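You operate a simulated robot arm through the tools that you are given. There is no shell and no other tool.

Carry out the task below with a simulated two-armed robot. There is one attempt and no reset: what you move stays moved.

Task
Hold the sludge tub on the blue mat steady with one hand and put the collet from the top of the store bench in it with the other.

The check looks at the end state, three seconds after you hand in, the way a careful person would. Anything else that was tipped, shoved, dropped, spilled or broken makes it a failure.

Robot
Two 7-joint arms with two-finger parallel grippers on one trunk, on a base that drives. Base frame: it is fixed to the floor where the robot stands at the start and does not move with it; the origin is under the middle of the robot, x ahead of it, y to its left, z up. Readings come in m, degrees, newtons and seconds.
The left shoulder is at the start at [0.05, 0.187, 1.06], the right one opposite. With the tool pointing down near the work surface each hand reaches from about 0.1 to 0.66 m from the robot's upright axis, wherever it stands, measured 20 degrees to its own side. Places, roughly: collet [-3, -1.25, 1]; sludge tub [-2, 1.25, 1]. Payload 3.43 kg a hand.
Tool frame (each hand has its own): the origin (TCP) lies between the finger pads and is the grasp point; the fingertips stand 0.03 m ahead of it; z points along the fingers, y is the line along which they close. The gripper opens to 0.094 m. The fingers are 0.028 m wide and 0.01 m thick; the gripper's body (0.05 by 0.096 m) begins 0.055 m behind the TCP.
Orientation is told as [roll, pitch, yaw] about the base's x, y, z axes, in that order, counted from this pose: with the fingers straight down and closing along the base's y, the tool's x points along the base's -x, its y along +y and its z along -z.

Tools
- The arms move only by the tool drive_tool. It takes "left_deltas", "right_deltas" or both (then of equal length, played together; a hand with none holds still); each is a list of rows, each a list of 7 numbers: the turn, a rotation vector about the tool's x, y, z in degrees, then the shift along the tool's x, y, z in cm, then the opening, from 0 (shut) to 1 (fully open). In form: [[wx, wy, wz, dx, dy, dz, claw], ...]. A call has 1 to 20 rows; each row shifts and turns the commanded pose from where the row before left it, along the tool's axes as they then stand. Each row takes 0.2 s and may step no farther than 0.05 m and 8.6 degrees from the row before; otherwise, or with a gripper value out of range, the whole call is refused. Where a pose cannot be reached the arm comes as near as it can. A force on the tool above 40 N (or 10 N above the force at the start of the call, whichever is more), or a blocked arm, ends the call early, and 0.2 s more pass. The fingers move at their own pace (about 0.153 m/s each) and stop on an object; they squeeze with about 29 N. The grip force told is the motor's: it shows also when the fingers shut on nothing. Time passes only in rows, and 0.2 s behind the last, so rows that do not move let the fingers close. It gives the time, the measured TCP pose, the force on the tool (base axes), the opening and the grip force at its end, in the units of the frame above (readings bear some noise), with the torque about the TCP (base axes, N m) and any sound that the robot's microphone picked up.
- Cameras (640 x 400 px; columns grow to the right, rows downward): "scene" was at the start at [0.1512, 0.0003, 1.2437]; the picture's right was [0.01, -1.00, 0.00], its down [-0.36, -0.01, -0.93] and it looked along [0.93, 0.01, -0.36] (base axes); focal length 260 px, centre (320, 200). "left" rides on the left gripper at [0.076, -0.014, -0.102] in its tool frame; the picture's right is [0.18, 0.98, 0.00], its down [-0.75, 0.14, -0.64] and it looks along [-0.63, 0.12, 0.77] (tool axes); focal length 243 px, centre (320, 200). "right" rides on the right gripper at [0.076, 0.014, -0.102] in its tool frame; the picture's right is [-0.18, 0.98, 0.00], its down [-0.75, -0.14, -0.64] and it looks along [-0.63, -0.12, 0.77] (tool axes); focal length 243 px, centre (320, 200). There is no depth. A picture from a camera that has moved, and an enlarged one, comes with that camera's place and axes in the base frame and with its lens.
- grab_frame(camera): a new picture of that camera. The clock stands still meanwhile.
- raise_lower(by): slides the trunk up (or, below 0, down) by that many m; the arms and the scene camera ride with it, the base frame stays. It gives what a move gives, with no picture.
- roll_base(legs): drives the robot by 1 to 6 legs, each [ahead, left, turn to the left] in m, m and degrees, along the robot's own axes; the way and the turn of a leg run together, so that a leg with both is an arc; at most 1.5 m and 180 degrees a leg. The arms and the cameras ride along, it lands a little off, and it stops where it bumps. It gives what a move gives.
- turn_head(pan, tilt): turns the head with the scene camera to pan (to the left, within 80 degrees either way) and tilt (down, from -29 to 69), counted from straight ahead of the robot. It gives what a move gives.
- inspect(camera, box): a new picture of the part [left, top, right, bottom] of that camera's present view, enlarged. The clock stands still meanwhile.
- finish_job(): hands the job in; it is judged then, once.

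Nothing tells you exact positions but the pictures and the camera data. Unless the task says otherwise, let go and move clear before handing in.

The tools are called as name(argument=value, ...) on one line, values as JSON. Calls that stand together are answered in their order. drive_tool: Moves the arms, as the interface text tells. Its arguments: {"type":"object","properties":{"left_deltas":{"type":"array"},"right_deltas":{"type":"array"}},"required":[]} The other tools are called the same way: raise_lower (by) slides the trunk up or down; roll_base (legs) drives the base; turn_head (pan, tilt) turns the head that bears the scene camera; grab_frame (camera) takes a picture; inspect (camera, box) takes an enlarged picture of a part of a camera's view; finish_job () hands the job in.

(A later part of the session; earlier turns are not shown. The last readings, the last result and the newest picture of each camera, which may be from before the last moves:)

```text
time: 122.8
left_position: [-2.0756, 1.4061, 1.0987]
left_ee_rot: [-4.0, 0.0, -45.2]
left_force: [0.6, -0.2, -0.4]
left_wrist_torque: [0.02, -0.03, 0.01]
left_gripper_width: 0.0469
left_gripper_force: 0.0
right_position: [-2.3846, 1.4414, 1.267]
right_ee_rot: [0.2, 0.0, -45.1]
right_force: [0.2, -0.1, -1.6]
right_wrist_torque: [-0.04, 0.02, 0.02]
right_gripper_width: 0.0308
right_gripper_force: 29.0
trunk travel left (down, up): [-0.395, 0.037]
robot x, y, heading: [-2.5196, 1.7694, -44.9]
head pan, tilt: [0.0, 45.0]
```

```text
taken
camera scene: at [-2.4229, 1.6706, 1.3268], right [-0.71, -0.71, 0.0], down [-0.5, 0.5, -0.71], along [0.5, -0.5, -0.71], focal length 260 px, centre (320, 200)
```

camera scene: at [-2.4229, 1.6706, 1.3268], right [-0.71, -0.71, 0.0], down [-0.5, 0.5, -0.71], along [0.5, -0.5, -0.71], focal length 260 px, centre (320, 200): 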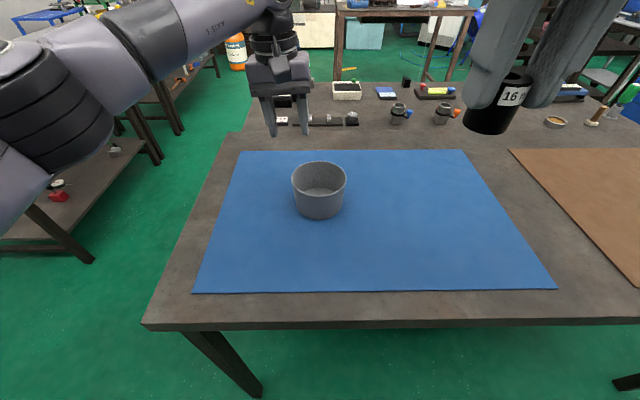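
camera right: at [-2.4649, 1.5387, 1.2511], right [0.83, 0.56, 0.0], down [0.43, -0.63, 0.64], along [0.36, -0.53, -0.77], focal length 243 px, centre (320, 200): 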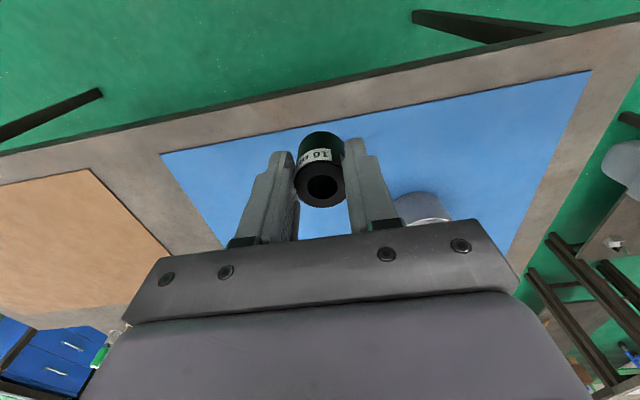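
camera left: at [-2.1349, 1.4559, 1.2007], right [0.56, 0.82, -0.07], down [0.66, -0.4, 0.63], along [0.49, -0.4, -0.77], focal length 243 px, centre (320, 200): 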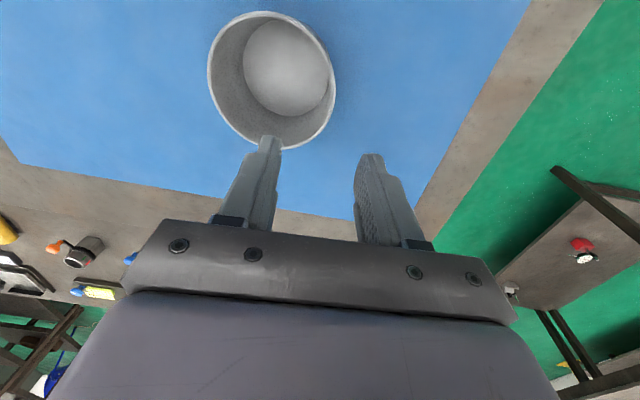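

The left hand is above the left rim. I'll zoom in with its wrist camera to check the centring before going down.

inspect(camera="left", box=[272, 60, 368, 120])

inspect(camera="left", box=[192, 0, 352, 160])

```text
6.67 times, centred on (320, 90) of left
camera zoom: at [-2.1349, 1.4559, 1.2007], right [0.56, 0.82, -0.07], down [0.66, -0.4, 0.63], along [0.49, -0.4, -0.77], focal length 1618 px, centre (320, 933)
```

zoom: 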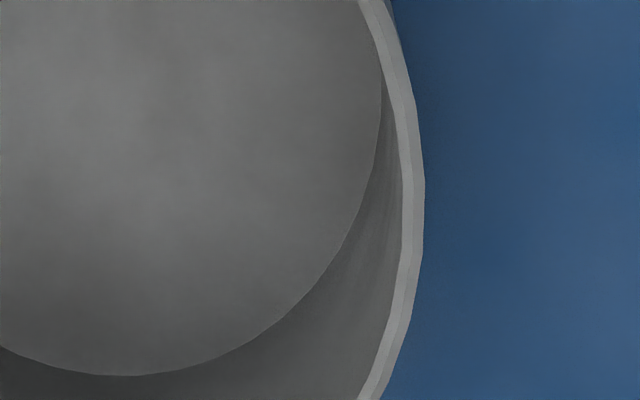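

```text
2.50 times, centred on (272, 80) of left
camera zoom: at [-2.1349, 1.4559, 1.2007], right [0.56, 0.82, -0.07], down [0.66, -0.4, 0.63], along [0.49, -0.4, -0.77], focal length 606 px, centre (440, 500)
```

zoom: 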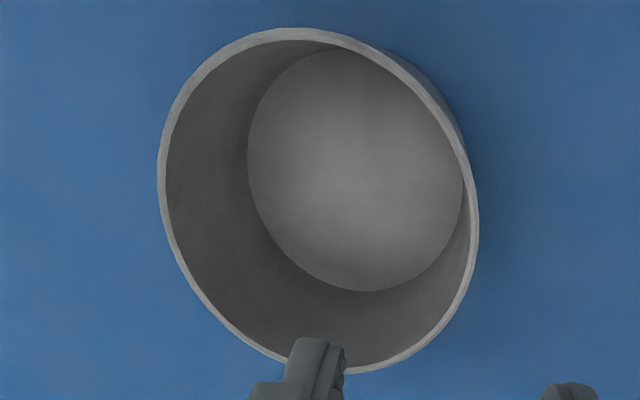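

By the wrist view I should shift about 1 cm back and 4 mm left to straddle the wall squarely. I'll do that and descend until the fingertips are about 2 cm above the rim, then recheck.

drive_tool(left_deltas=[[0, 0, 0, 1.0, 0.4, 0, 0.5], [0, 0, 0, 0, 0.17, 2.5, 0.5], [0, 0, 0, 0, 0.17, 2.5, 0.5], [0, 0, 0, 0, 0.14, 2.0, 0.5], [0, 0, 0, 0, 0, 0, 0.5]])

grab_frame(camera="left")

inspect(camera="scene", box=[240, 130, 368, 210])

```text
time: 124.0
left_position: [-2.0806, 1.4176, 1.0271]
left_ee_rot: [-4.0, 0.0, -45.0]
left_force: [0.6, -0.6, 0.3]
left_wrist_torque: [-0.04, 0.0, -0.02]
left_gripper_width: 0.0471
left_gripper_force: 0.0
right_position: [-2.3849, 1.4415, 1.2668]
right_ee_rot: [0.1, 0.1, -45.2]
right_force: [-0.6, -0.9, -1.2]
right_wrist_torque: [0.05, 0.0, 0.0]
right_gripper_width: 0.0307
right_gripper_force: 28.9
trunk travel left (down, up): [-0.395, 0.037]
robot x, y, heading: [-2.5238, 1.767, -45.3]
head pan, tilt: [0.0, 45.0]
```

```text
taken
camera left: at [-2.138, 1.4667, 1.1304], right [0.56, 0.82, -0.07], down [0.66, -0.4, 0.63], along [0.49, -0.4, -0.77], focal length 243 px, centre (320, 200)
```

left: 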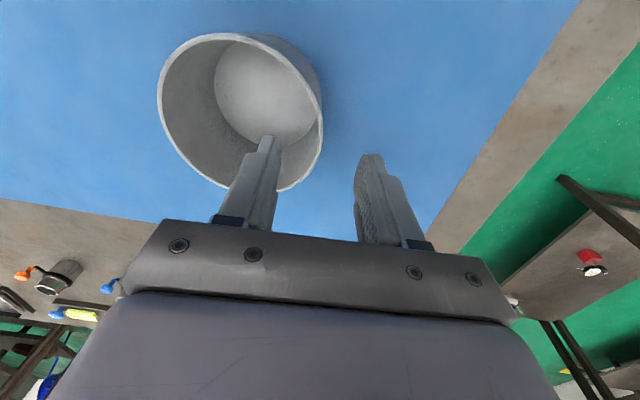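

```text
5.00 times, centred on (304, 170) of scene
camera zoom: at [-2.4227, 1.6709, 1.3268], right [-0.71, -0.71, 0.0], down [-0.5, 0.5, -0.71], along [0.5, -0.5, -0.71], focal length 1298 px, centre (400, 350)
```

zoom: 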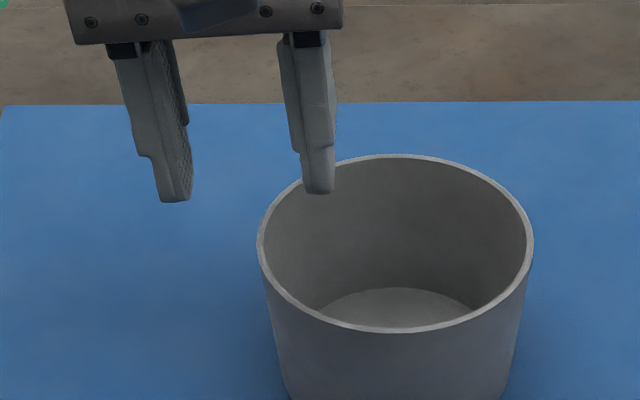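

inspect(camera="left", box=[144, 20, 352, 200])

inspect(camera="left", box=[272, 90, 368, 150])

```text
2.22 times, centred on (248, 110) of left
camera zoom: at [-2.138, 1.4667, 1.1304], right [0.56, 0.82, -0.07], down [0.66, -0.4, 0.63], along [0.49, -0.4, -0.77], focal length 539 px, centre (480, 400)
```

zoom: 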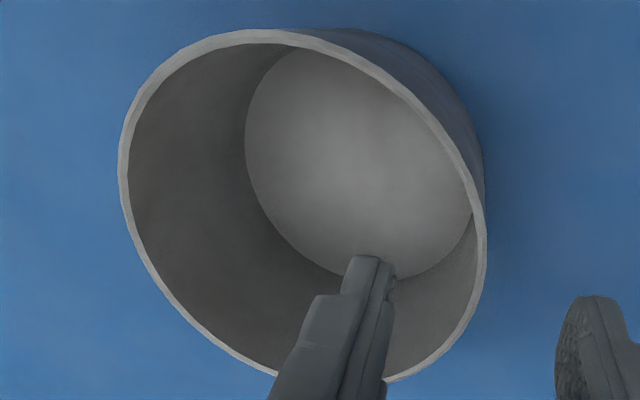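

```text
6.67 times, centred on (320, 120) of left
camera zoom: at [-2.138, 1.4667, 1.1304], right [0.56, 0.82, -0.07], down [0.66, -0.4, 0.63], along [0.49, -0.4, -0.77], focal length 1618 px, centre (320, 733)
```

zoom: 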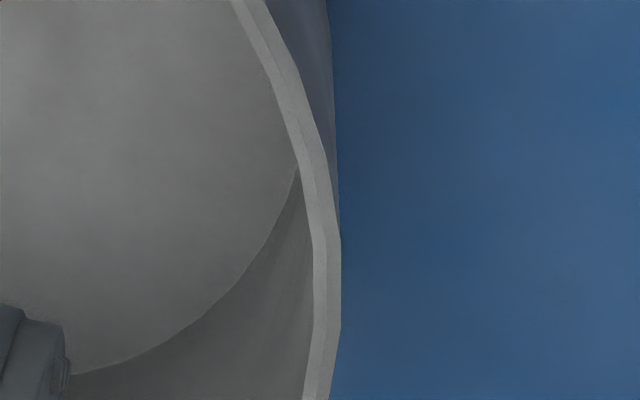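

The direct wall view and the scene view agree that I'm now about 9 mm too far back and 4 mm too far left, so my earlier fore-aft correction was wrong. I'll undo it and recheck at this height.

drive_tool(left_deltas=[[0, 0, 0, -0.9, -0.4, 0, 0.5], [0, 0, 0, 0, 0.1, 1.5, 0.5], [0, 0, 0, 0, 0, 0, 0.5]])

inspect(camera="left", box=[272, 100, 368, 160])

inspect(camera="scene", box=[240, 130, 368, 210])

```text
time: 124.8
left_position: [-2.0758, 1.407, 1.0113]
left_ee_rot: [-4.0, 0.0, -45.1]
left_force: [0.4, 0.1, -0.2]
left_wrist_torque: [-0.01, -0.03, 0.03]
left_gripper_width: 0.0469
left_gripper_force: 0.1
right_position: [-2.3853, 1.4399, 1.2686]
right_ee_rot: [-0.1, 0.0, -45.2]
right_force: [0.6, 0.0, -2.5]
right_wrist_torque: [0.01, 0.04, -0.01]
right_gripper_width: 0.0311
right_gripper_force: 29.0
trunk travel left (down, up): [-0.395, 0.037]
robot x, y, heading: [-2.5196, 1.77, -45.1]
head pan, tilt: [0.0, 45.0]
```

```text
6.67 times, centred on (320, 130) of left
camera zoom: at [-2.135, 1.457, 1.1157], right [0.56, 0.82, -0.07], down [0.66, -0.4, 0.63], along [0.49, -0.4, -0.77], focal length 1618 px, centre (320, 667)
```

zoom: 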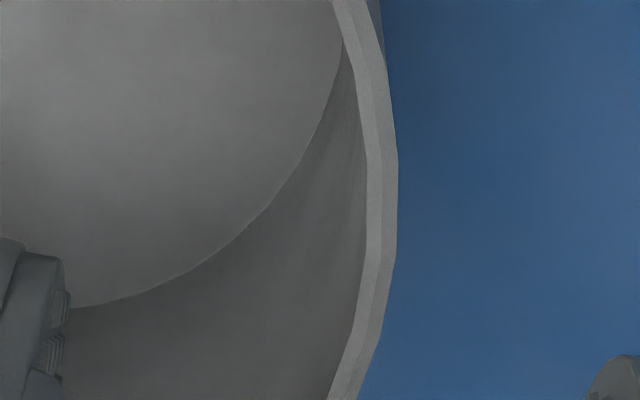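

```text
5.00 times, centred on (304, 170) of scene
camera zoom: at [-2.4227, 1.6708, 1.3268], right [-0.71, -0.71, 0.0], down [-0.5, 0.5, -0.71], along [0.5, -0.5, -0.71], focal length 1298 px, centre (400, 350)
```

zoom: 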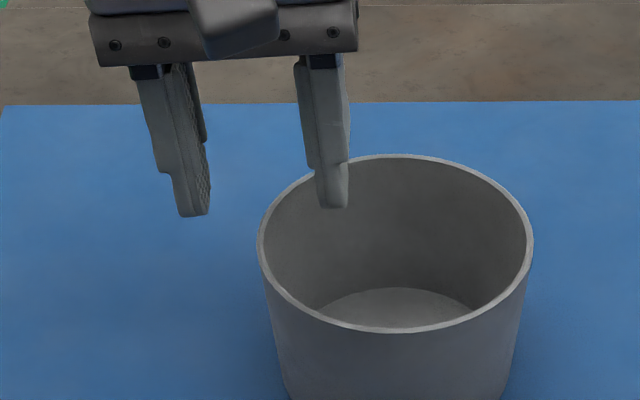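

The left hand is now well centred on the wall and tangent to it. I'll descend so the fingertips go about 2.5 cm below the rim, one finger inside and one outside.

drive_tool(left_deltas=[[0, 0, 0, 0, 0.2, 1.5, 0.5], [0, 0, 0, 0, 0.1, 1.4, 0.5], [0, 0, 0, 0, 0.09, 1.2, 0.5], [0, 0, 0, 0, 0, 0, 0.5]])

inspect(camera="scene", box=[240, 130, 368, 210])

inspect(camera="left", box=[224, 80, 416, 200])

```text
time: 125.8
left_position: [-2.0753, 1.4092, 0.9713]
left_ee_rot: [-3.9, 0.0, -45.1]
left_force: [1.0, 0.1, 1.0]
left_wrist_torque: [0.01, 0.01, 0.0]
left_gripper_width: 0.0468
left_gripper_force: 0.0
right_position: [-2.3848, 1.4409, 1.2676]
right_ee_rot: [0.0, 0.0, -45.0]
right_force: [-0.6, -0.9, -2.2]
right_wrist_torque: [0.01, -0.01, 0.0]
right_gripper_width: 0.0308
right_gripper_force: 28.7
trunk travel left (down, up): [-0.395, 0.037]
robot x, y, heading: [-2.5188, 1.7691, -44.9]
head pan, tilt: [0.0, 45.0]
```

```text
5.00 times, centred on (304, 170) of scene
camera zoom: at [-2.4226, 1.6709, 1.3268], right [-0.71, -0.71, 0.0], down [-0.5, 0.5, -0.71], along [0.5, -0.5, -0.71], focal length 1298 px, centre (400, 350)
```

zoom: 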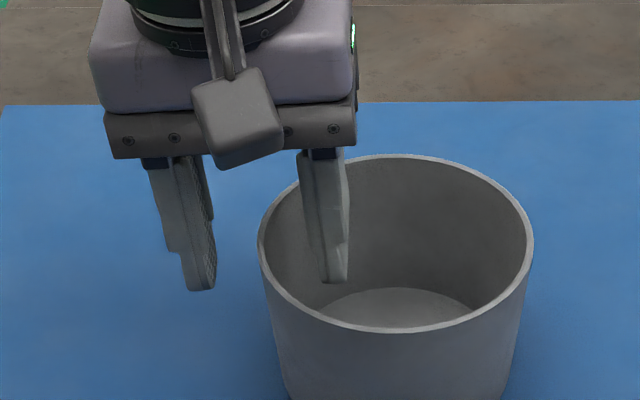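

```text
3.33 times, centred on (320, 140) of left
camera zoom: at [-2.1339, 1.458, 1.074], right [0.56, 0.82, -0.07], down [0.66, -0.4, 0.63], along [0.49, -0.4, -0.77], focal length 809 px, centre (320, 400)
```

zoom: 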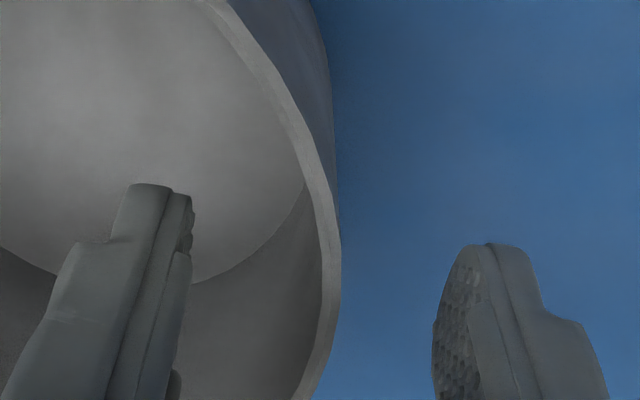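

The fingers straddle the wall cleanly. I'll nudge 2 mm left and close gently on the rim.

drive_tool(left_deltas=[[0, 0, 0, 0, 0.2, 0, 0.5], [0, 0, 0, 0, 0, 0, 0.35], [0, 0, 0, 0, 0, 0, 0.22], [0, 0, 0, 0, 0, 0, 0.12], [0, 0, 0, 0, 0, 0, 0.06], [0, 0, 0, 0, 0, 0, 0.0], [0, 0, 0, 0, 0, 0, 0.0]])

inspect(camera="scene", box=[240, 130, 368, 210])

inspect(camera="left", box=[224, 80, 416, 200])

```text
time: 127.4
left_position: [-2.0741, 1.4095, 0.9709]
left_ee_rot: [-4.0, -0.2, -45.1]
left_force: [-0.8, -2.7, 1.2]
left_wrist_torque: [-0.24, 0.21, 0.16]
left_gripper_width: 0.0033
left_gripper_force: 28.7
right_position: [-2.3855, 1.4409, 1.2676]
right_ee_rot: [0.1, 0.0, -45.1]
right_force: [0.0, -0.3, -1.0]
right_wrist_torque: [0.0, 0.05, 0.0]
right_gripper_width: 0.031
right_gripper_force: 28.7
trunk travel left (down, up): [-0.395, 0.037]
robot x, y, heading: [-2.5179, 1.7709, -45.4]
head pan, tilt: [0.0, 45.0]
```

```text
5.00 times, centred on (304, 170) of scene
camera zoom: at [-2.4227, 1.6707, 1.3268], right [-0.71, -0.71, 0.0], down [-0.5, 0.5, -0.71], along [0.5, -0.5, -0.71], focal length 1298 px, centre (400, 350)
```

zoom: 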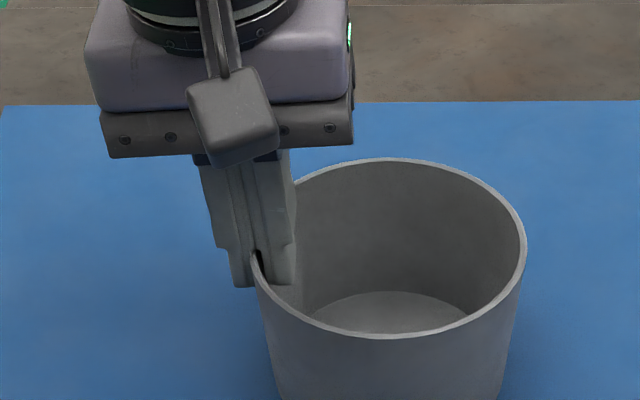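

```text
3.33 times, centred on (320, 140) of left
camera zoom: at [-2.133, 1.4588, 1.0744], right [0.56, 0.82, -0.07], down [0.66, -0.4, 0.63], along [0.49, -0.4, -0.77], focal length 809 px, centre (320, 400)
```

zoom: 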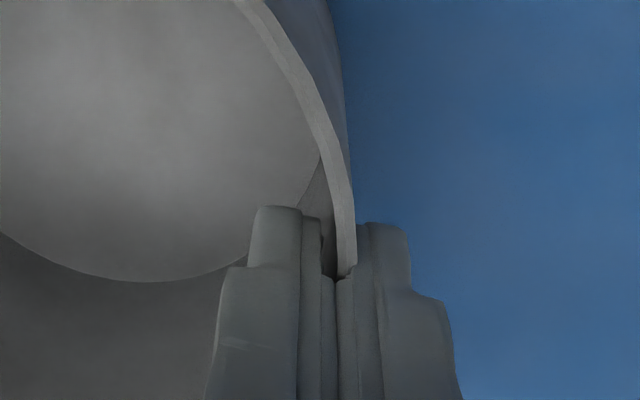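

The rim is gripped (3.3 mm wall) and the tub barely moved. Next I'll turn the right hand 90° where it is, so its slim side faces the left hand and its camera points away.

drive_tool(right_deltas=[[0, 0, -8.2, 0, 0, 0, 0], [0, 0, -8.2, 0, 0, 0, 0], [0, 0, -8.2, 0, 0, 0, 0], [0, 0, -8.2, 0, 0, 0, 0], [0, 0, -8.2, 0, 0, 0, 0], [0, 0, -8.2, 0, 0, 0, 0], [0, 0, -8.2, 0, 0, 0, 0], [0, 0, -8.2, 0, 0, 0, 0], [0, 0, -8.2, 0, 0, 0, 0], [0, 0, -8.2, 0, 0, 0, 0], [0, 0, -8, 0, 0, 0, 0], [0, 0, 0, 0, 0, 0, 0]])

grab_frame(camera="scene")

grab_frame(camera="right")

```text
time: 130.0
left_position: [-2.0743, 1.4098, 0.9716]
left_ee_rot: [-4.0, 0.0, -45.2]
left_force: [-0.4, -3.5, 5.1]
left_wrist_torque: [-0.22, 0.26, 0.18]
left_gripper_width: 0.0033
left_gripper_force: 29.7
right_position: [-2.4022, 1.4929, 1.2416]
right_ee_rot: [-0.1, -0.1, 45.0]
right_force: [-0.6, 0.5, -1.9]
right_wrist_torque: [-0.03, 0.02, -0.02]
right_gripper_width: 0.0306
right_gripper_force: 29.2
right hand out of reach, approached as far as the arm can: row 10, 11
trunk travel left (down, up): [-0.395, 0.037]
robot x, y, heading: [-2.5218, 1.7717, -45.0]
head pan, tilt: [0.0, 45.0]
```

```text
taken
camera scene: at [-2.4229, 1.6708, 1.3268], right [-0.71, -0.71, 0.0], down [-0.5, 0.5, -0.71], along [0.5, -0.5, -0.71], focal length 260 px, centre (320, 200)
```

scene: 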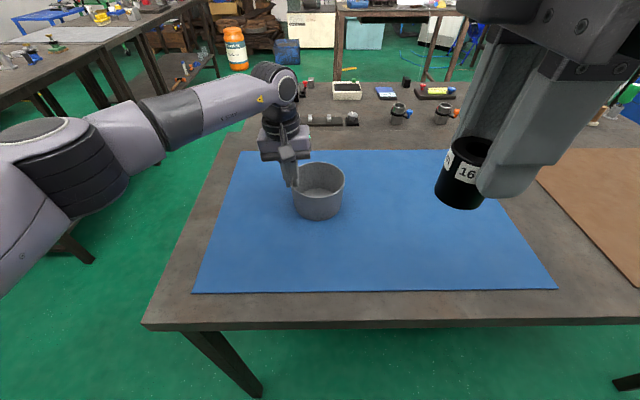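

```text
taken
camera right: at [-2.4673, 1.4491, 1.3454], right [-0.56, 0.83, 0.0], down [0.63, 0.43, 0.64], along [0.53, 0.36, -0.77], focal length 243 px, centre (320, 200)
```

right: 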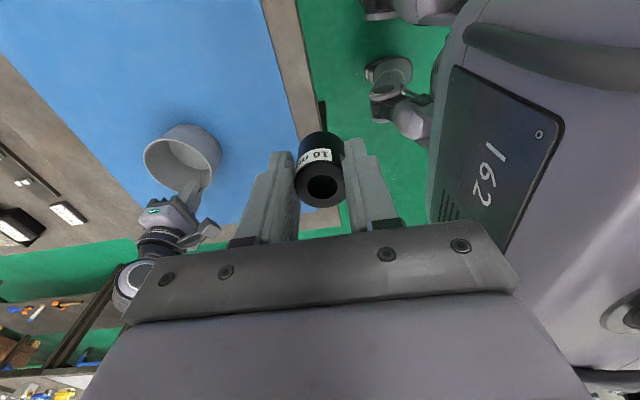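

The 90° turn runs near a joint limit there, so I'll back off to about 70° and see where the hand ends up.

drive_tool(right_deltas=[[0, 0, 8, 0, 0, 0, 0], [0, 0, 8, 0, 0, 0, 0], [0, 0, 4, 0, 0, 0, 0], [0, 0, 0, 0, 0, 0, 0]])

```text
time: 131.0
left_position: [-2.0751, 1.4095, 0.9711]
left_ee_rot: [-4.0, 0.0, -45.1]
left_force: [-0.6, -1.7, 5.4]
left_wrist_torque: [-0.16, 0.28, 0.15]
left_gripper_width: 0.0031
left_gripper_force: 29.3
right_position: [-2.4018, 1.4937, 1.2427]
right_ee_rot: [0.0, 0.0, 24.8]
right_force: [-0.1, -0.3, -1.0]
right_wrist_torque: [-0.01, 0.0, 0.02]
right_gripper_width: 0.0308
right_gripper_force: 29.1
trunk travel left (down, up): [-0.395, 0.037]
robot x, y, heading: [-2.522, 1.7729, -45.2]
head pan, tilt: [0.0, 45.0]
```

The hand is now turned about 70° from my heading. I'll lean it 12° outward so the two wrists keep clear of each other, then carry the collet most of the way towards the tub, staying high.

drive_tool(right_deltas=[[-2.06, -5.64, 0, 0, 0, 0, 0], [-2.06, -5.64, 0, 0, 0, 0, 0], [0, 0, 0, -1.6, -2.5, 1.0, 0], [0, 0, 0, -1.6, -2.5, 1.0, 0], [0, 0, 0, -1.6, -2.5, 1.0, 0], [0, 0, 0, -1.6, -2.5, 1.0, 0], [0, 0, 0, -1.6, -2.5, 1.0, 0], [0, 0, 0, -1.6, -2.5, 1.0, 0], [0, 0, 0, 0, 0, 0, 0]])

grab_frame(camera="scene")

grab_frame(camera="right")

```text
time: 133.0
left_position: [-2.076, 1.4088, 0.9708]
left_ee_rot: [-4.0, 0.0, -45.1]
left_force: [-2.2, -0.8, 4.6]
left_wrist_torque: [-0.07, 0.38, 0.09]
left_gripper_width: 0.0029
left_gripper_force: 29.0
right_position: [-2.2799, 1.4296, 1.202]
right_ee_rot: [4.0, -11.4, 24.3]
right_force: [-0.4, 0.7, -0.7]
right_wrist_torque: [0.01, 0.01, 0.01]
right_gripper_width: 0.031
right_gripper_force: 28.9
right hand out of reach, approached as far as the arm can: row 7, 8
trunk travel left (down, up): [-0.395, 0.037]
robot x, y, heading: [-2.5168, 1.7717, -45.2]
head pan, tilt: [0.0, 45.0]
```

```text
taken
camera scene: at [-2.423, 1.671, 1.3268], right [-0.71, -0.71, 0.0], down [-0.5, 0.5, -0.71], along [0.5, -0.5, -0.71], focal length 260 px, centre (320, 200)
```

scene: 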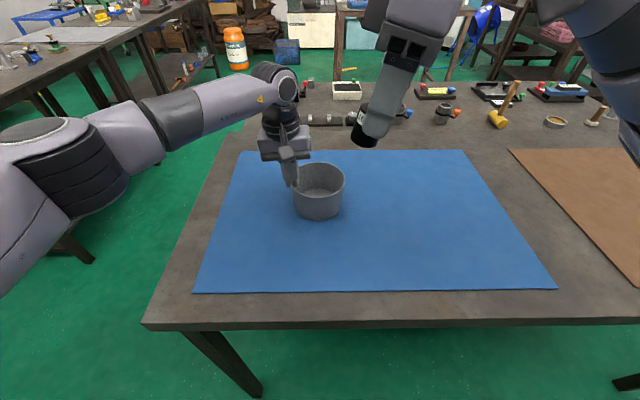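

```text
taken
camera right: at [-2.3709, 1.395, 1.2893], right [-0.25, 0.96, 0.11], down [0.64, 0.08, 0.77], along [0.73, 0.26, -0.63], focal length 243 px, centre (320, 200)
```

right: 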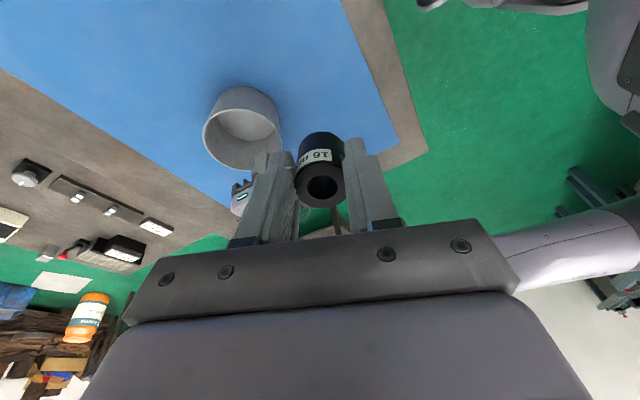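

The 70° turn is out of reach closer in, so I'll change plan: a 45° turn with a 20° lean towards back-right, which also keeps the two gripper bodies about 1.5 cm apart. I'll reorient here, away from the tub.

drive_tool(right_deltas=[[2.06, 5.64, 0, 0, 0, 0, 0], [2.06, 5.64, 0, 0, 0, 0, 0], [0, 0, 8.2, 0, 0, 0, 0], [0, 0, 8.2, 0, 0, 0, 0], [0, 0, 8.2, 0, 0, 0, 0], [0, -6.7, 0, 0, 0, 0, 0], [0, -6.7, 0, 0, 0, 0, 0], [0, -6.6, 0, 0, 0, 0, 0], [0, 0, 0, 0, 0, 0, 0]])

grab_frame(camera="scene")

inspect(camera="scene", box=[240, 130, 368, 210])

```text
time: 135.0
left_position: [-2.0744, 1.41, 0.9704]
left_ee_rot: [-4.0, 0.0, -45.0]
left_force: [-1.0, -0.5, 3.6]
left_wrist_torque: [-0.04, 0.32, 0.08]
left_gripper_width: 0.0031
left_gripper_force: 29.3
right_position: [-2.2849, 1.4352, 1.1994]
right_ee_rot: [0.0, -20.3, 0.3]
right_force: [0.1, -0.5, -0.8]
right_wrist_torque: [0.03, 0.03, -0.01]
right_gripper_width: 0.0307
right_gripper_force: 29.1
right hand out of reach, approached as far as the arm can: row 1, 2
trunk travel left (down, up): [-0.395, 0.037]
robot x, y, heading: [-2.5218, 1.7755, -45.0]
head pan, tilt: [0.0, 45.0]
```

```text
taken
camera scene: at [-2.4229, 1.6709, 1.3268], right [-0.71, -0.71, 0.0], down [-0.5, 0.5, -0.71], along [0.5, -0.5, -0.71], focal length 260 px, centre (320, 200)
```

scene: 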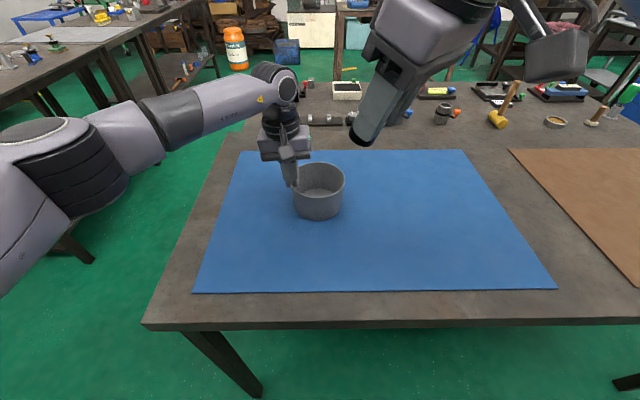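

```text
5.00 times, centred on (304, 170) of scene
camera zoom: at [-2.4229, 1.6709, 1.3268], right [-0.71, -0.71, 0.0], down [-0.5, 0.5, -0.71], along [0.5, -0.5, -0.71], focal length 1298 px, centre (400, 350)
```

zoom: 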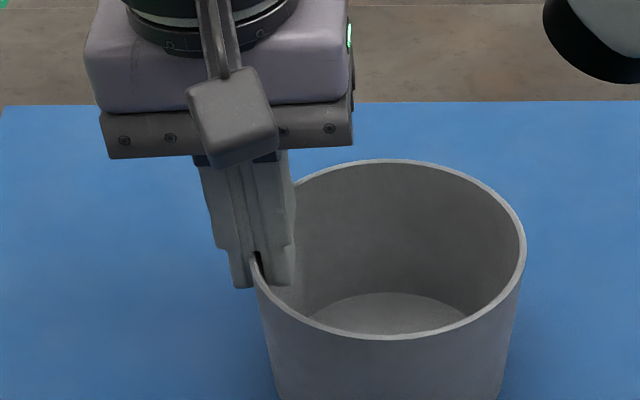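

Orientation is now as wanted, and the tub hasn't moved. I'll approach over the tub from the clear side: first sideways, then in over the tub at a height of 1.2, then partly down.

drive_tool(right_deltas=[[0, 0, 0, 0, -3.3, 0, 0], [0, 0, 0, 0, -3.2, 0, 0], [0, 0, 0, -2.87, 0, 1.06, 0], [0, 0, 0, -2.87, 0, 1.06, 0], [0, 0, 0, -2.87, 0, 1.06, 0], [0, 0, 0, -2.87, 0, 1.06, 0], [0, 0, 0, -2.87, 0, 1.06, 0], [0, 0, 0, 0, 0, 0, 0]])

grab_frame(camera="scene")

grab_frame(camera="right")

grab_frame(camera="left")

```text
time: 136.8
left_position: [-2.0742, 1.4106, 0.9701]
left_ee_rot: [-4.0, -0.1, -45.0]
left_force: [-0.1, -1.5, 3.2]
left_wrist_torque: [-0.02, 0.24, 0.07]
left_gripper_width: 0.0028
left_gripper_force: 29.2
right_position: [-2.1392, 1.3712, 1.1981]
right_ee_rot: [0.0, -20.0, 0.3]
right_force: [-0.8, -0.3, -1.5]
right_wrist_torque: [0.0, 0.0, 0.01]
right_gripper_width: 0.0308
right_gripper_force: 29.8
right hand out of reach, approached as far as the arm can: row 7
trunk travel left (down, up): [-0.395, 0.037]
robot x, y, heading: [-2.5179, 1.7701, -45.1]
head pan, tilt: [0.0, 45.0]
```

```text
taken
camera scene: at [-2.4225, 1.671, 1.3268], right [-0.71, -0.71, 0.0], down [-0.5, 0.5, -0.71], along [0.5, -0.5, -0.71], focal length 260 px, centre (320, 200)
```

scene: 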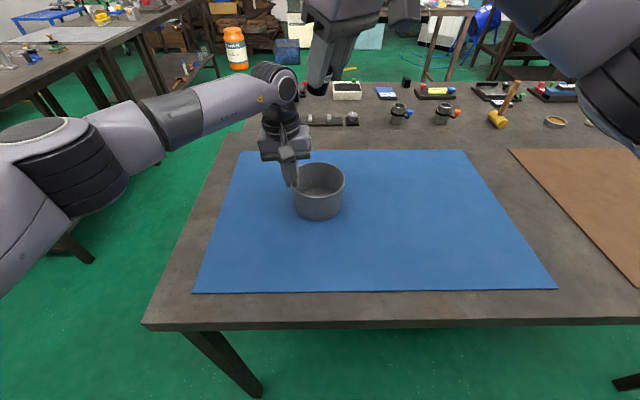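

```text
taken
camera right: at [-2.2481, 1.3847, 1.2694], right [0.17, 0.98, 0.06], down [0.49, -0.14, 0.86], along [0.86, -0.11, -0.5], focal length 243 px, centre (320, 200)
```

right: 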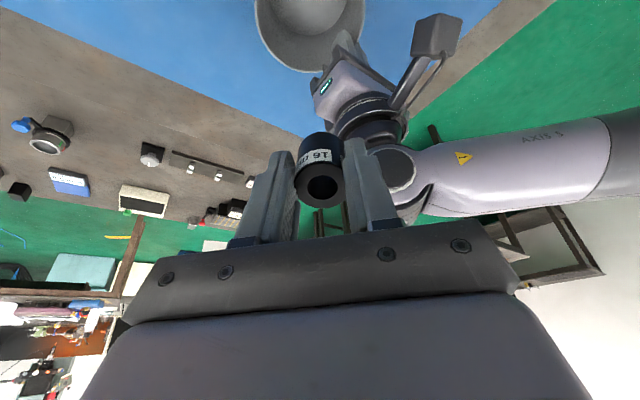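

```text
taken
camera left: at [-2.1327, 1.4593, 1.0742], right [0.56, 0.82, -0.07], down [0.66, -0.4, 0.63], along [0.49, -0.4, -0.77], focal length 243 px, centre (320, 200)
```

left: 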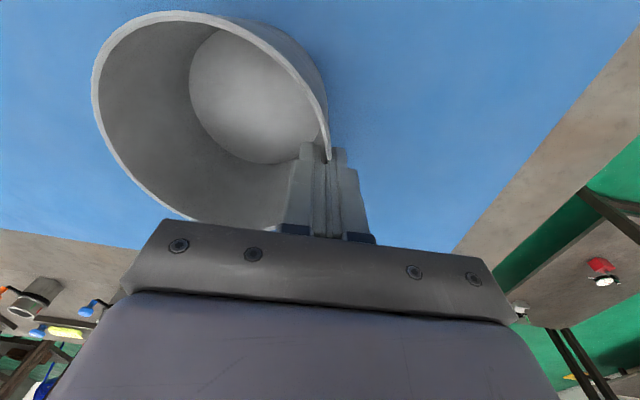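

If I lowered straight down here, the right fingers would brush the left gripper's body. Instead I'll back off along -X, drop to about z 1.09, and then slide in along the tilted finger axis.

drive_tool(right_deltas=[[0, 0, 0, 2.24, 0, -0.81, 0], [0, 0, 0, 2.24, -0.1, -0.81, 0], [0, 0, 0, 1.25, 0, 3.45, 0], [0, 0, 0, 1.25, 0, 3.45, 0], [0, 0, 0, 1.25, 0, 3.45, 0], [0, 0, 0, 0, 0, 0, 0]])

grab_frame(camera="scene")

grab_frame(camera="right")

inspect(camera="scene", box=[224, 60, 416, 180])

```text
time: 138.2
left_position: [-2.0742, 1.4103, 0.9711]
left_ee_rot: [-3.9, 0.0, -45.1]
left_force: [0.3, -0.9, 3.9]
left_wrist_torque: [0.04, 0.31, 0.08]
left_gripper_width: 0.0025
left_gripper_force: 29.0
right_position: [-2.1869, 1.3721, 1.0879]
right_ee_rot: [0.0, -20.0, 0.3]
right_force: [-0.1, -0.1, -1.6]
right_wrist_torque: [0.02, 0.02, -0.01]
right_gripper_width: 0.0311
right_gripper_force: 29.0
trunk travel left (down, up): [-0.395, 0.037]
robot x, y, heading: [-2.5175, 1.7689, -45.1]
head pan, tilt: [0.0, 45.0]
```

```text
taken
camera scene: at [-2.4227, 1.671, 1.3268], right [-0.71, -0.71, 0.0], down [-0.5, 0.5, -0.71], along [0.5, -0.5, -0.71], focal length 260 px, centre (320, 200)
```

scene: 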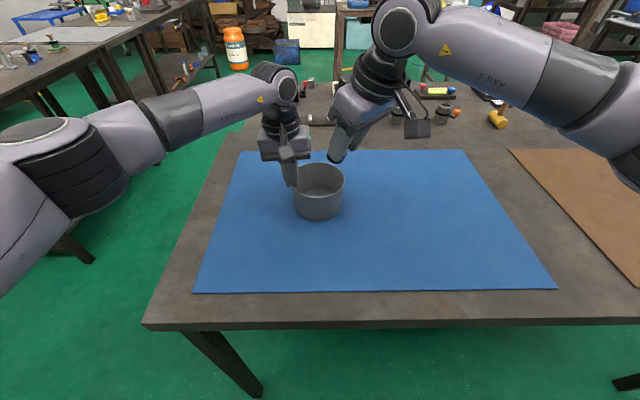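

```text
taken
camera right: at [-2.2958, 1.3848, 1.1595], right [0.17, 0.98, 0.06], down [0.49, -0.14, 0.86], along [0.86, -0.11, -0.5], focal length 243 px, centre (320, 200)
```

right: 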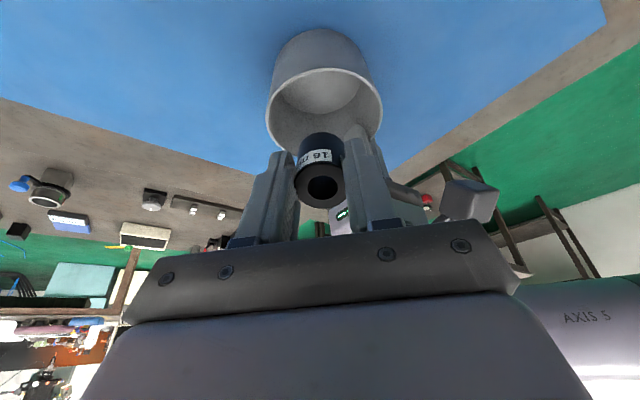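

```text
3.33 times, centred on (320, 120) of scene
camera zoom: at [-2.4227, 1.671, 1.3268], right [-0.71, -0.71, 0.0], down [-0.5, 0.5, -0.71], along [0.5, -0.5, -0.71], focal length 865 px, centre (320, 467)
```

zoom: 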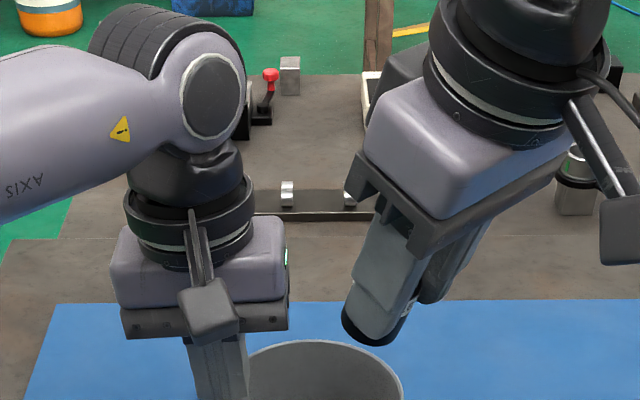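

The hands are well apart. For more room I'll lean the right hand another 4°, line it up, and slide along the finger axis until the collet's lower edge is just above rim level.

drive_tool(right_deltas=[[0, -4, 0, 0, 0, 0, 0], [0, 0, 0, 1.28, -0.18, -0.17, 0], [0, 0, 0, 0, 0, 2.0, 0], [0, 0, 0, 0, 0, 2.0, 0], [0, 0, 0, 0, 0, 2.0, 0], [0, 0, 0, 0, 0, 1.5, 0], [0, 0, 0, 0, 0, 0, 0]])

grab_frame(camera="right")

inspect(camera="scene", box=[224, 100, 416, 220])

grab_frame(camera="left")

```text
time: 139.8
left_position: [-2.0736, 1.41, 0.9711]
left_ee_rot: [-4.0, 0.0, -45.1]
left_force: [-1.1, 0.0, 2.1]
left_wrist_torque: [-0.01, 0.33, 0.04]
left_gripper_width: 0.0027
left_gripper_force: 29.2
right_position: [-2.1709, 1.369, 1.0165]
right_ee_rot: [0.0, -24.1, 0.4]
right_force: [-0.2, -0.4, -1.1]
right_wrist_torque: [0.0, 0.04, -0.01]
right_gripper_width: 0.0308
right_gripper_force: 28.4
trunk travel left (down, up): [-0.395, 0.037]
robot x, y, heading: [-2.524, 1.7695, -45.3]
head pan, tilt: [0.0, 45.0]
```

```text
taken
camera right: at [-2.2828, 1.382, 1.08], right [0.16, 0.98, 0.07], down [0.43, -0.14, 0.89], along [0.89, -0.11, -0.44], focal length 243 px, centre (320, 200)
```

right: 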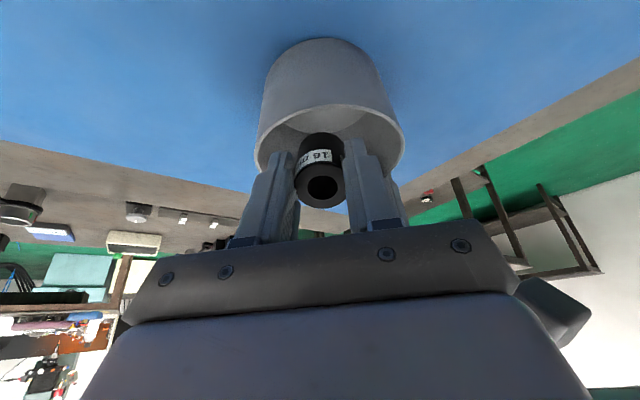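

```text
3.33 times, centred on (320, 160) of scene
camera zoom: at [-2.4228, 1.671, 1.3268], right [-0.71, -0.71, 0.0], down [-0.5, 0.5, -0.71], along [0.5, -0.5, -0.71], focal length 865 px, centre (320, 333)
```

zoom: 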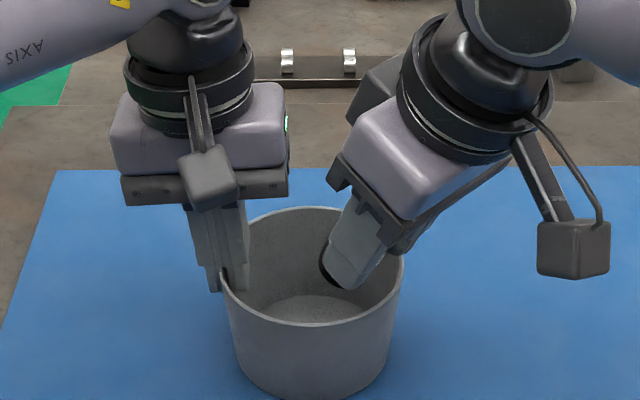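

```text
taken
camera left: at [-2.133, 1.4592, 1.0741], right [0.56, 0.82, -0.07], down [0.66, -0.4, 0.63], along [0.49, -0.4, -0.77], focal length 243 px, centre (320, 200)
```

left: 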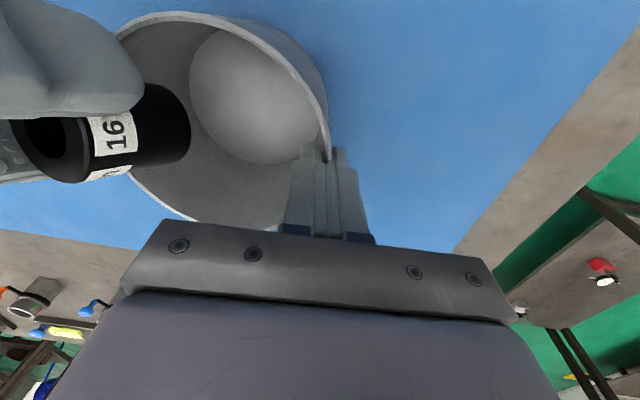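

The collet is poised over the tub opening, tilted in from back-right, with the two grippers clear of each other. I'll slide in half the remaining way and check again.

drive_tool(right_deltas=[[0, 0, 0, -0.1, 0.2, 1.5, 0], [0, 0, 0, 0, 0, 1.5, 0], [0, 0, 0, 0, 0, 1.5, 0], [0, 0, 0, 0, 0, 0, 0]])

grab_frame(camera="left")

inspect(camera="scene", box=[224, 110, 416, 230])

grab_frame(camera="right")

```text
time: 140.8
left_position: [-2.0747, 1.4097, 0.9707]
left_ee_rot: [-4.0, 0.0, -45.1]
left_force: [-0.1, 0.3, 2.3]
left_wrist_torque: [-0.08, 0.28, 0.02]
left_gripper_width: 0.0024
left_gripper_force: 29.1
right_position: [-2.1508, 1.3696, 0.9745]
right_ee_rot: [0.1, -24.0, 0.3]
right_force: [0.0, -0.8, -1.6]
right_wrist_torque: [0.0, 0.03, -0.02]
right_gripper_width: 0.0308
right_gripper_force: 28.7
trunk travel left (down, up): [-0.395, 0.037]
robot x, y, heading: [-2.5235, 1.7732, -45.1]
head pan, tilt: [0.0, 45.0]
```

```text
taken
camera left: at [-2.133, 1.4592, 1.0741], right [0.56, 0.82, -0.07], down [0.66, -0.4, 0.63], along [0.49, -0.4, -0.77], focal length 243 px, centre (320, 200)
```

left: 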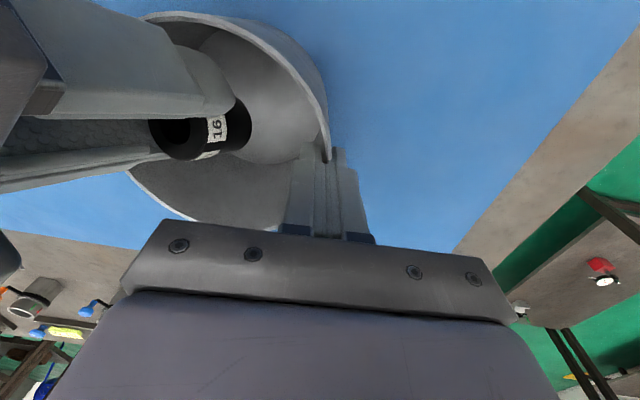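

```text
3.33 times, centred on (320, 170) of scene
camera zoom: at [-2.4227, 1.6709, 1.3268], right [-0.71, -0.71, 0.0], down [-0.5, 0.5, -0.71], along [0.5, -0.5, -0.71], focal length 865 px, centre (320, 300)
```

zoom: 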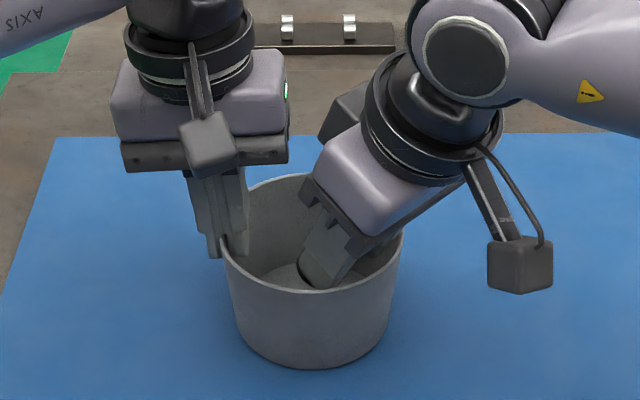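

```text
taken
camera right: at [-2.2634, 1.3832, 1.0386], right [0.16, 0.98, 0.07], down [0.43, -0.14, 0.89], along [0.89, -0.11, -0.44], focal length 243 px, centre (320, 200)
```

right: 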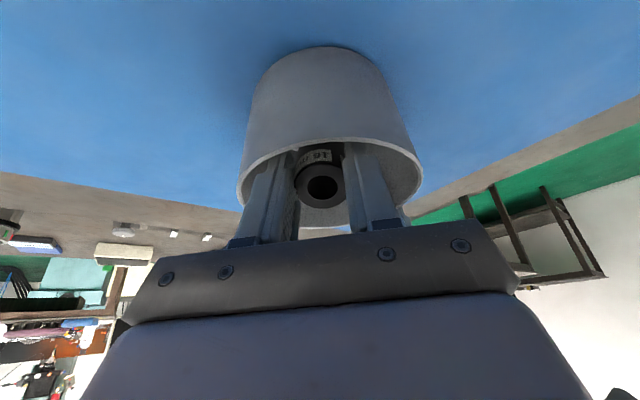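

The collet is inside the tub with clearance all round and no contact forces. I'll slide the last 3.5 cm so it's just above the floor.

drive_tool(right_deltas=[[0, 0, 0, 0, 0, 1.0, 0], [0, 0, 0, 0, 0, 1.0, 0], [0, 0, 0, 0, 0, 0.8, 0], [0, 0, 0, 0, 0, 0.7, 0], [0, 0, 0, 0, 0, 0, 0]])

grab_frame(camera="left")

inspect(camera="scene", box=[224, 110, 416, 230])

inspect(camera="right", box=[200, 60, 456, 220])

```text
time: 142.0
left_position: [-2.075, 1.4099, 0.971]
left_ee_rot: [-4.0, -0.1, -45.1]
left_force: [-1.3, -1.9, 2.1]
left_wrist_torque: [-0.1, 0.17, 0.06]
left_gripper_width: 0.0022
left_gripper_force: 29.1
right_position: [-2.1363, 1.3699, 0.9432]
right_ee_rot: [0.0, -24.0, 0.4]
right_force: [1.8, 2.7, 1.1]
right_wrist_torque: [-0.07, 0.15, 0.0]
right_gripper_width: 0.0308
right_gripper_force: 29.0
trunk travel left (down, up): [-0.395, 0.037]
robot x, y, heading: [-2.5229, 1.7718, -45.3]
head pan, tilt: [0.0, 45.0]
```

```text
taken
camera left: at [-2.133, 1.4593, 1.0743], right [0.56, 0.82, -0.07], down [0.66, -0.4, 0.63], along [0.49, -0.4, -0.77], focal length 243 px, centre (320, 200)
```

left: 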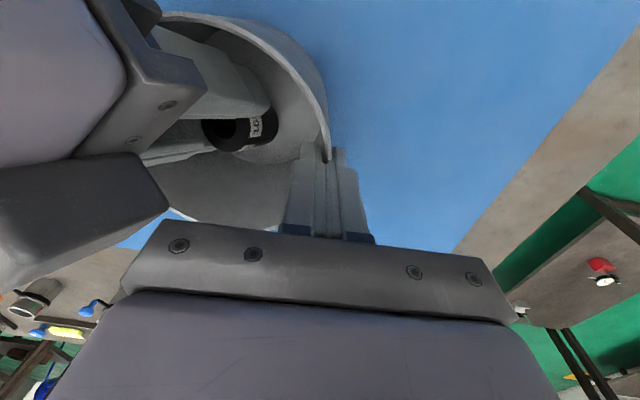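

```text
3.33 times, centred on (320, 170) of scene
camera zoom: at [-2.4227, 1.6712, 1.3268], right [-0.71, -0.71, 0.0], down [-0.5, 0.5, -0.71], along [0.5, -0.5, -0.71], focal length 865 px, centre (320, 300)
```

zoom: 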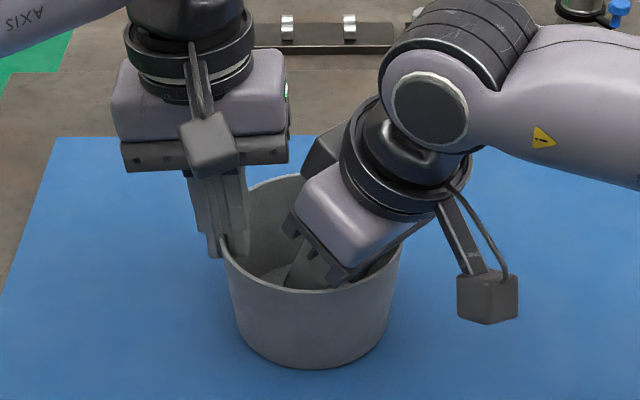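

```text
2.50 times, centred on (328, 140) of right
camera zoom: at [-2.2492, 1.3837, 1.0073], right [0.16, 0.98, 0.07], down [0.43, -0.14, 0.89], along [0.89, -0.11, -0.44], focal length 606 px, centre (300, 350)
```

zoom: 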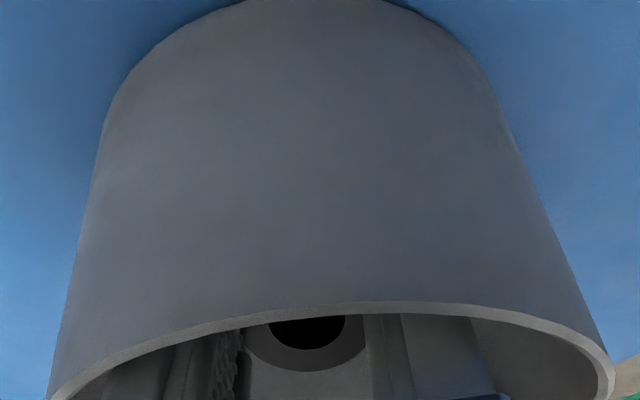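

There's a light sideways force of about 3 N, likely a right finger brushing the tub's right rim, and I notice a dark block on the far side of the right gripper near the left one. I'll look closely before opening.

inspect(camera="scene", box=[272, 130, 368, 190])

inspect(camera="scene", box=[290, 160, 370, 210])

inspect(camera="left", box=[0, 0, 352, 220])

inspect(camera="right", box=[190, 150, 478, 260])

```text
6.67 times, centred on (320, 160) of scene
camera zoom: at [-2.4227, 1.6712, 1.3268], right [-0.71, -0.71, 0.0], down [-0.5, 0.5, -0.71], along [0.5, -0.5, -0.71], focal length 1731 px, centre (320, 467)
```

zoom: 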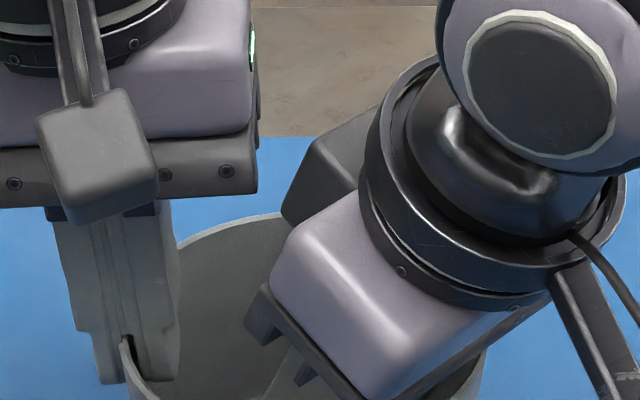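

```text
8.00 times, centred on (330, 185) of scene
camera zoom: at [-2.4227, 1.6712, 1.3268], right [-0.71, -0.71, 0.0], down [-0.5, 0.5, -0.71], along [0.5, -0.5, -0.71], focal length 2077 px, centre (240, 320)
```

zoom: 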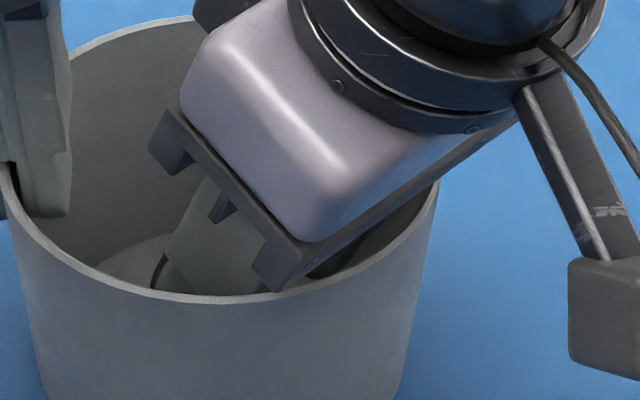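

```text
1.82 times, centred on (176, 110) of left
camera zoom: at [-2.133, 1.4593, 1.0743], right [0.56, 0.82, -0.07], down [0.66, -0.4, 0.63], along [0.49, -0.4, -0.77], focal length 441 px, centre (582, 364)
```

zoom: 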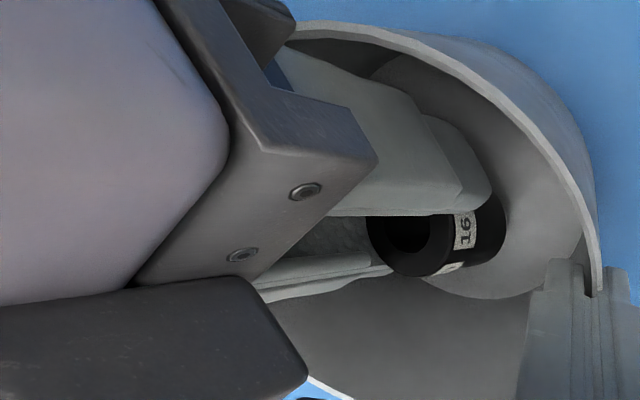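

```text
2.22 times, centred on (334, 205) of right
camera zoom: at [-2.2492, 1.3837, 1.0073], right [0.16, 0.98, 0.07], down [0.43, -0.14, 0.89], along [0.89, -0.11, -0.44], focal length 539 px, centre (289, 189)
```

zoom: 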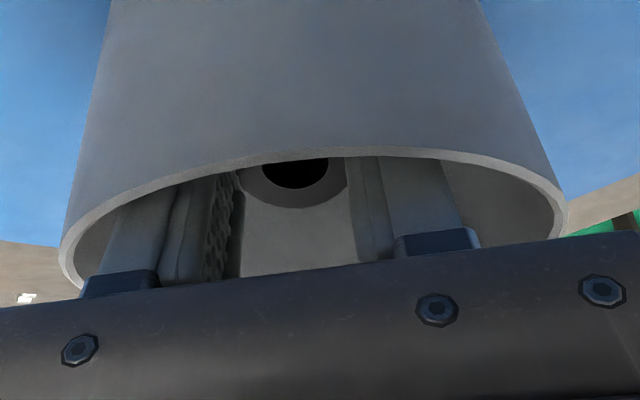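

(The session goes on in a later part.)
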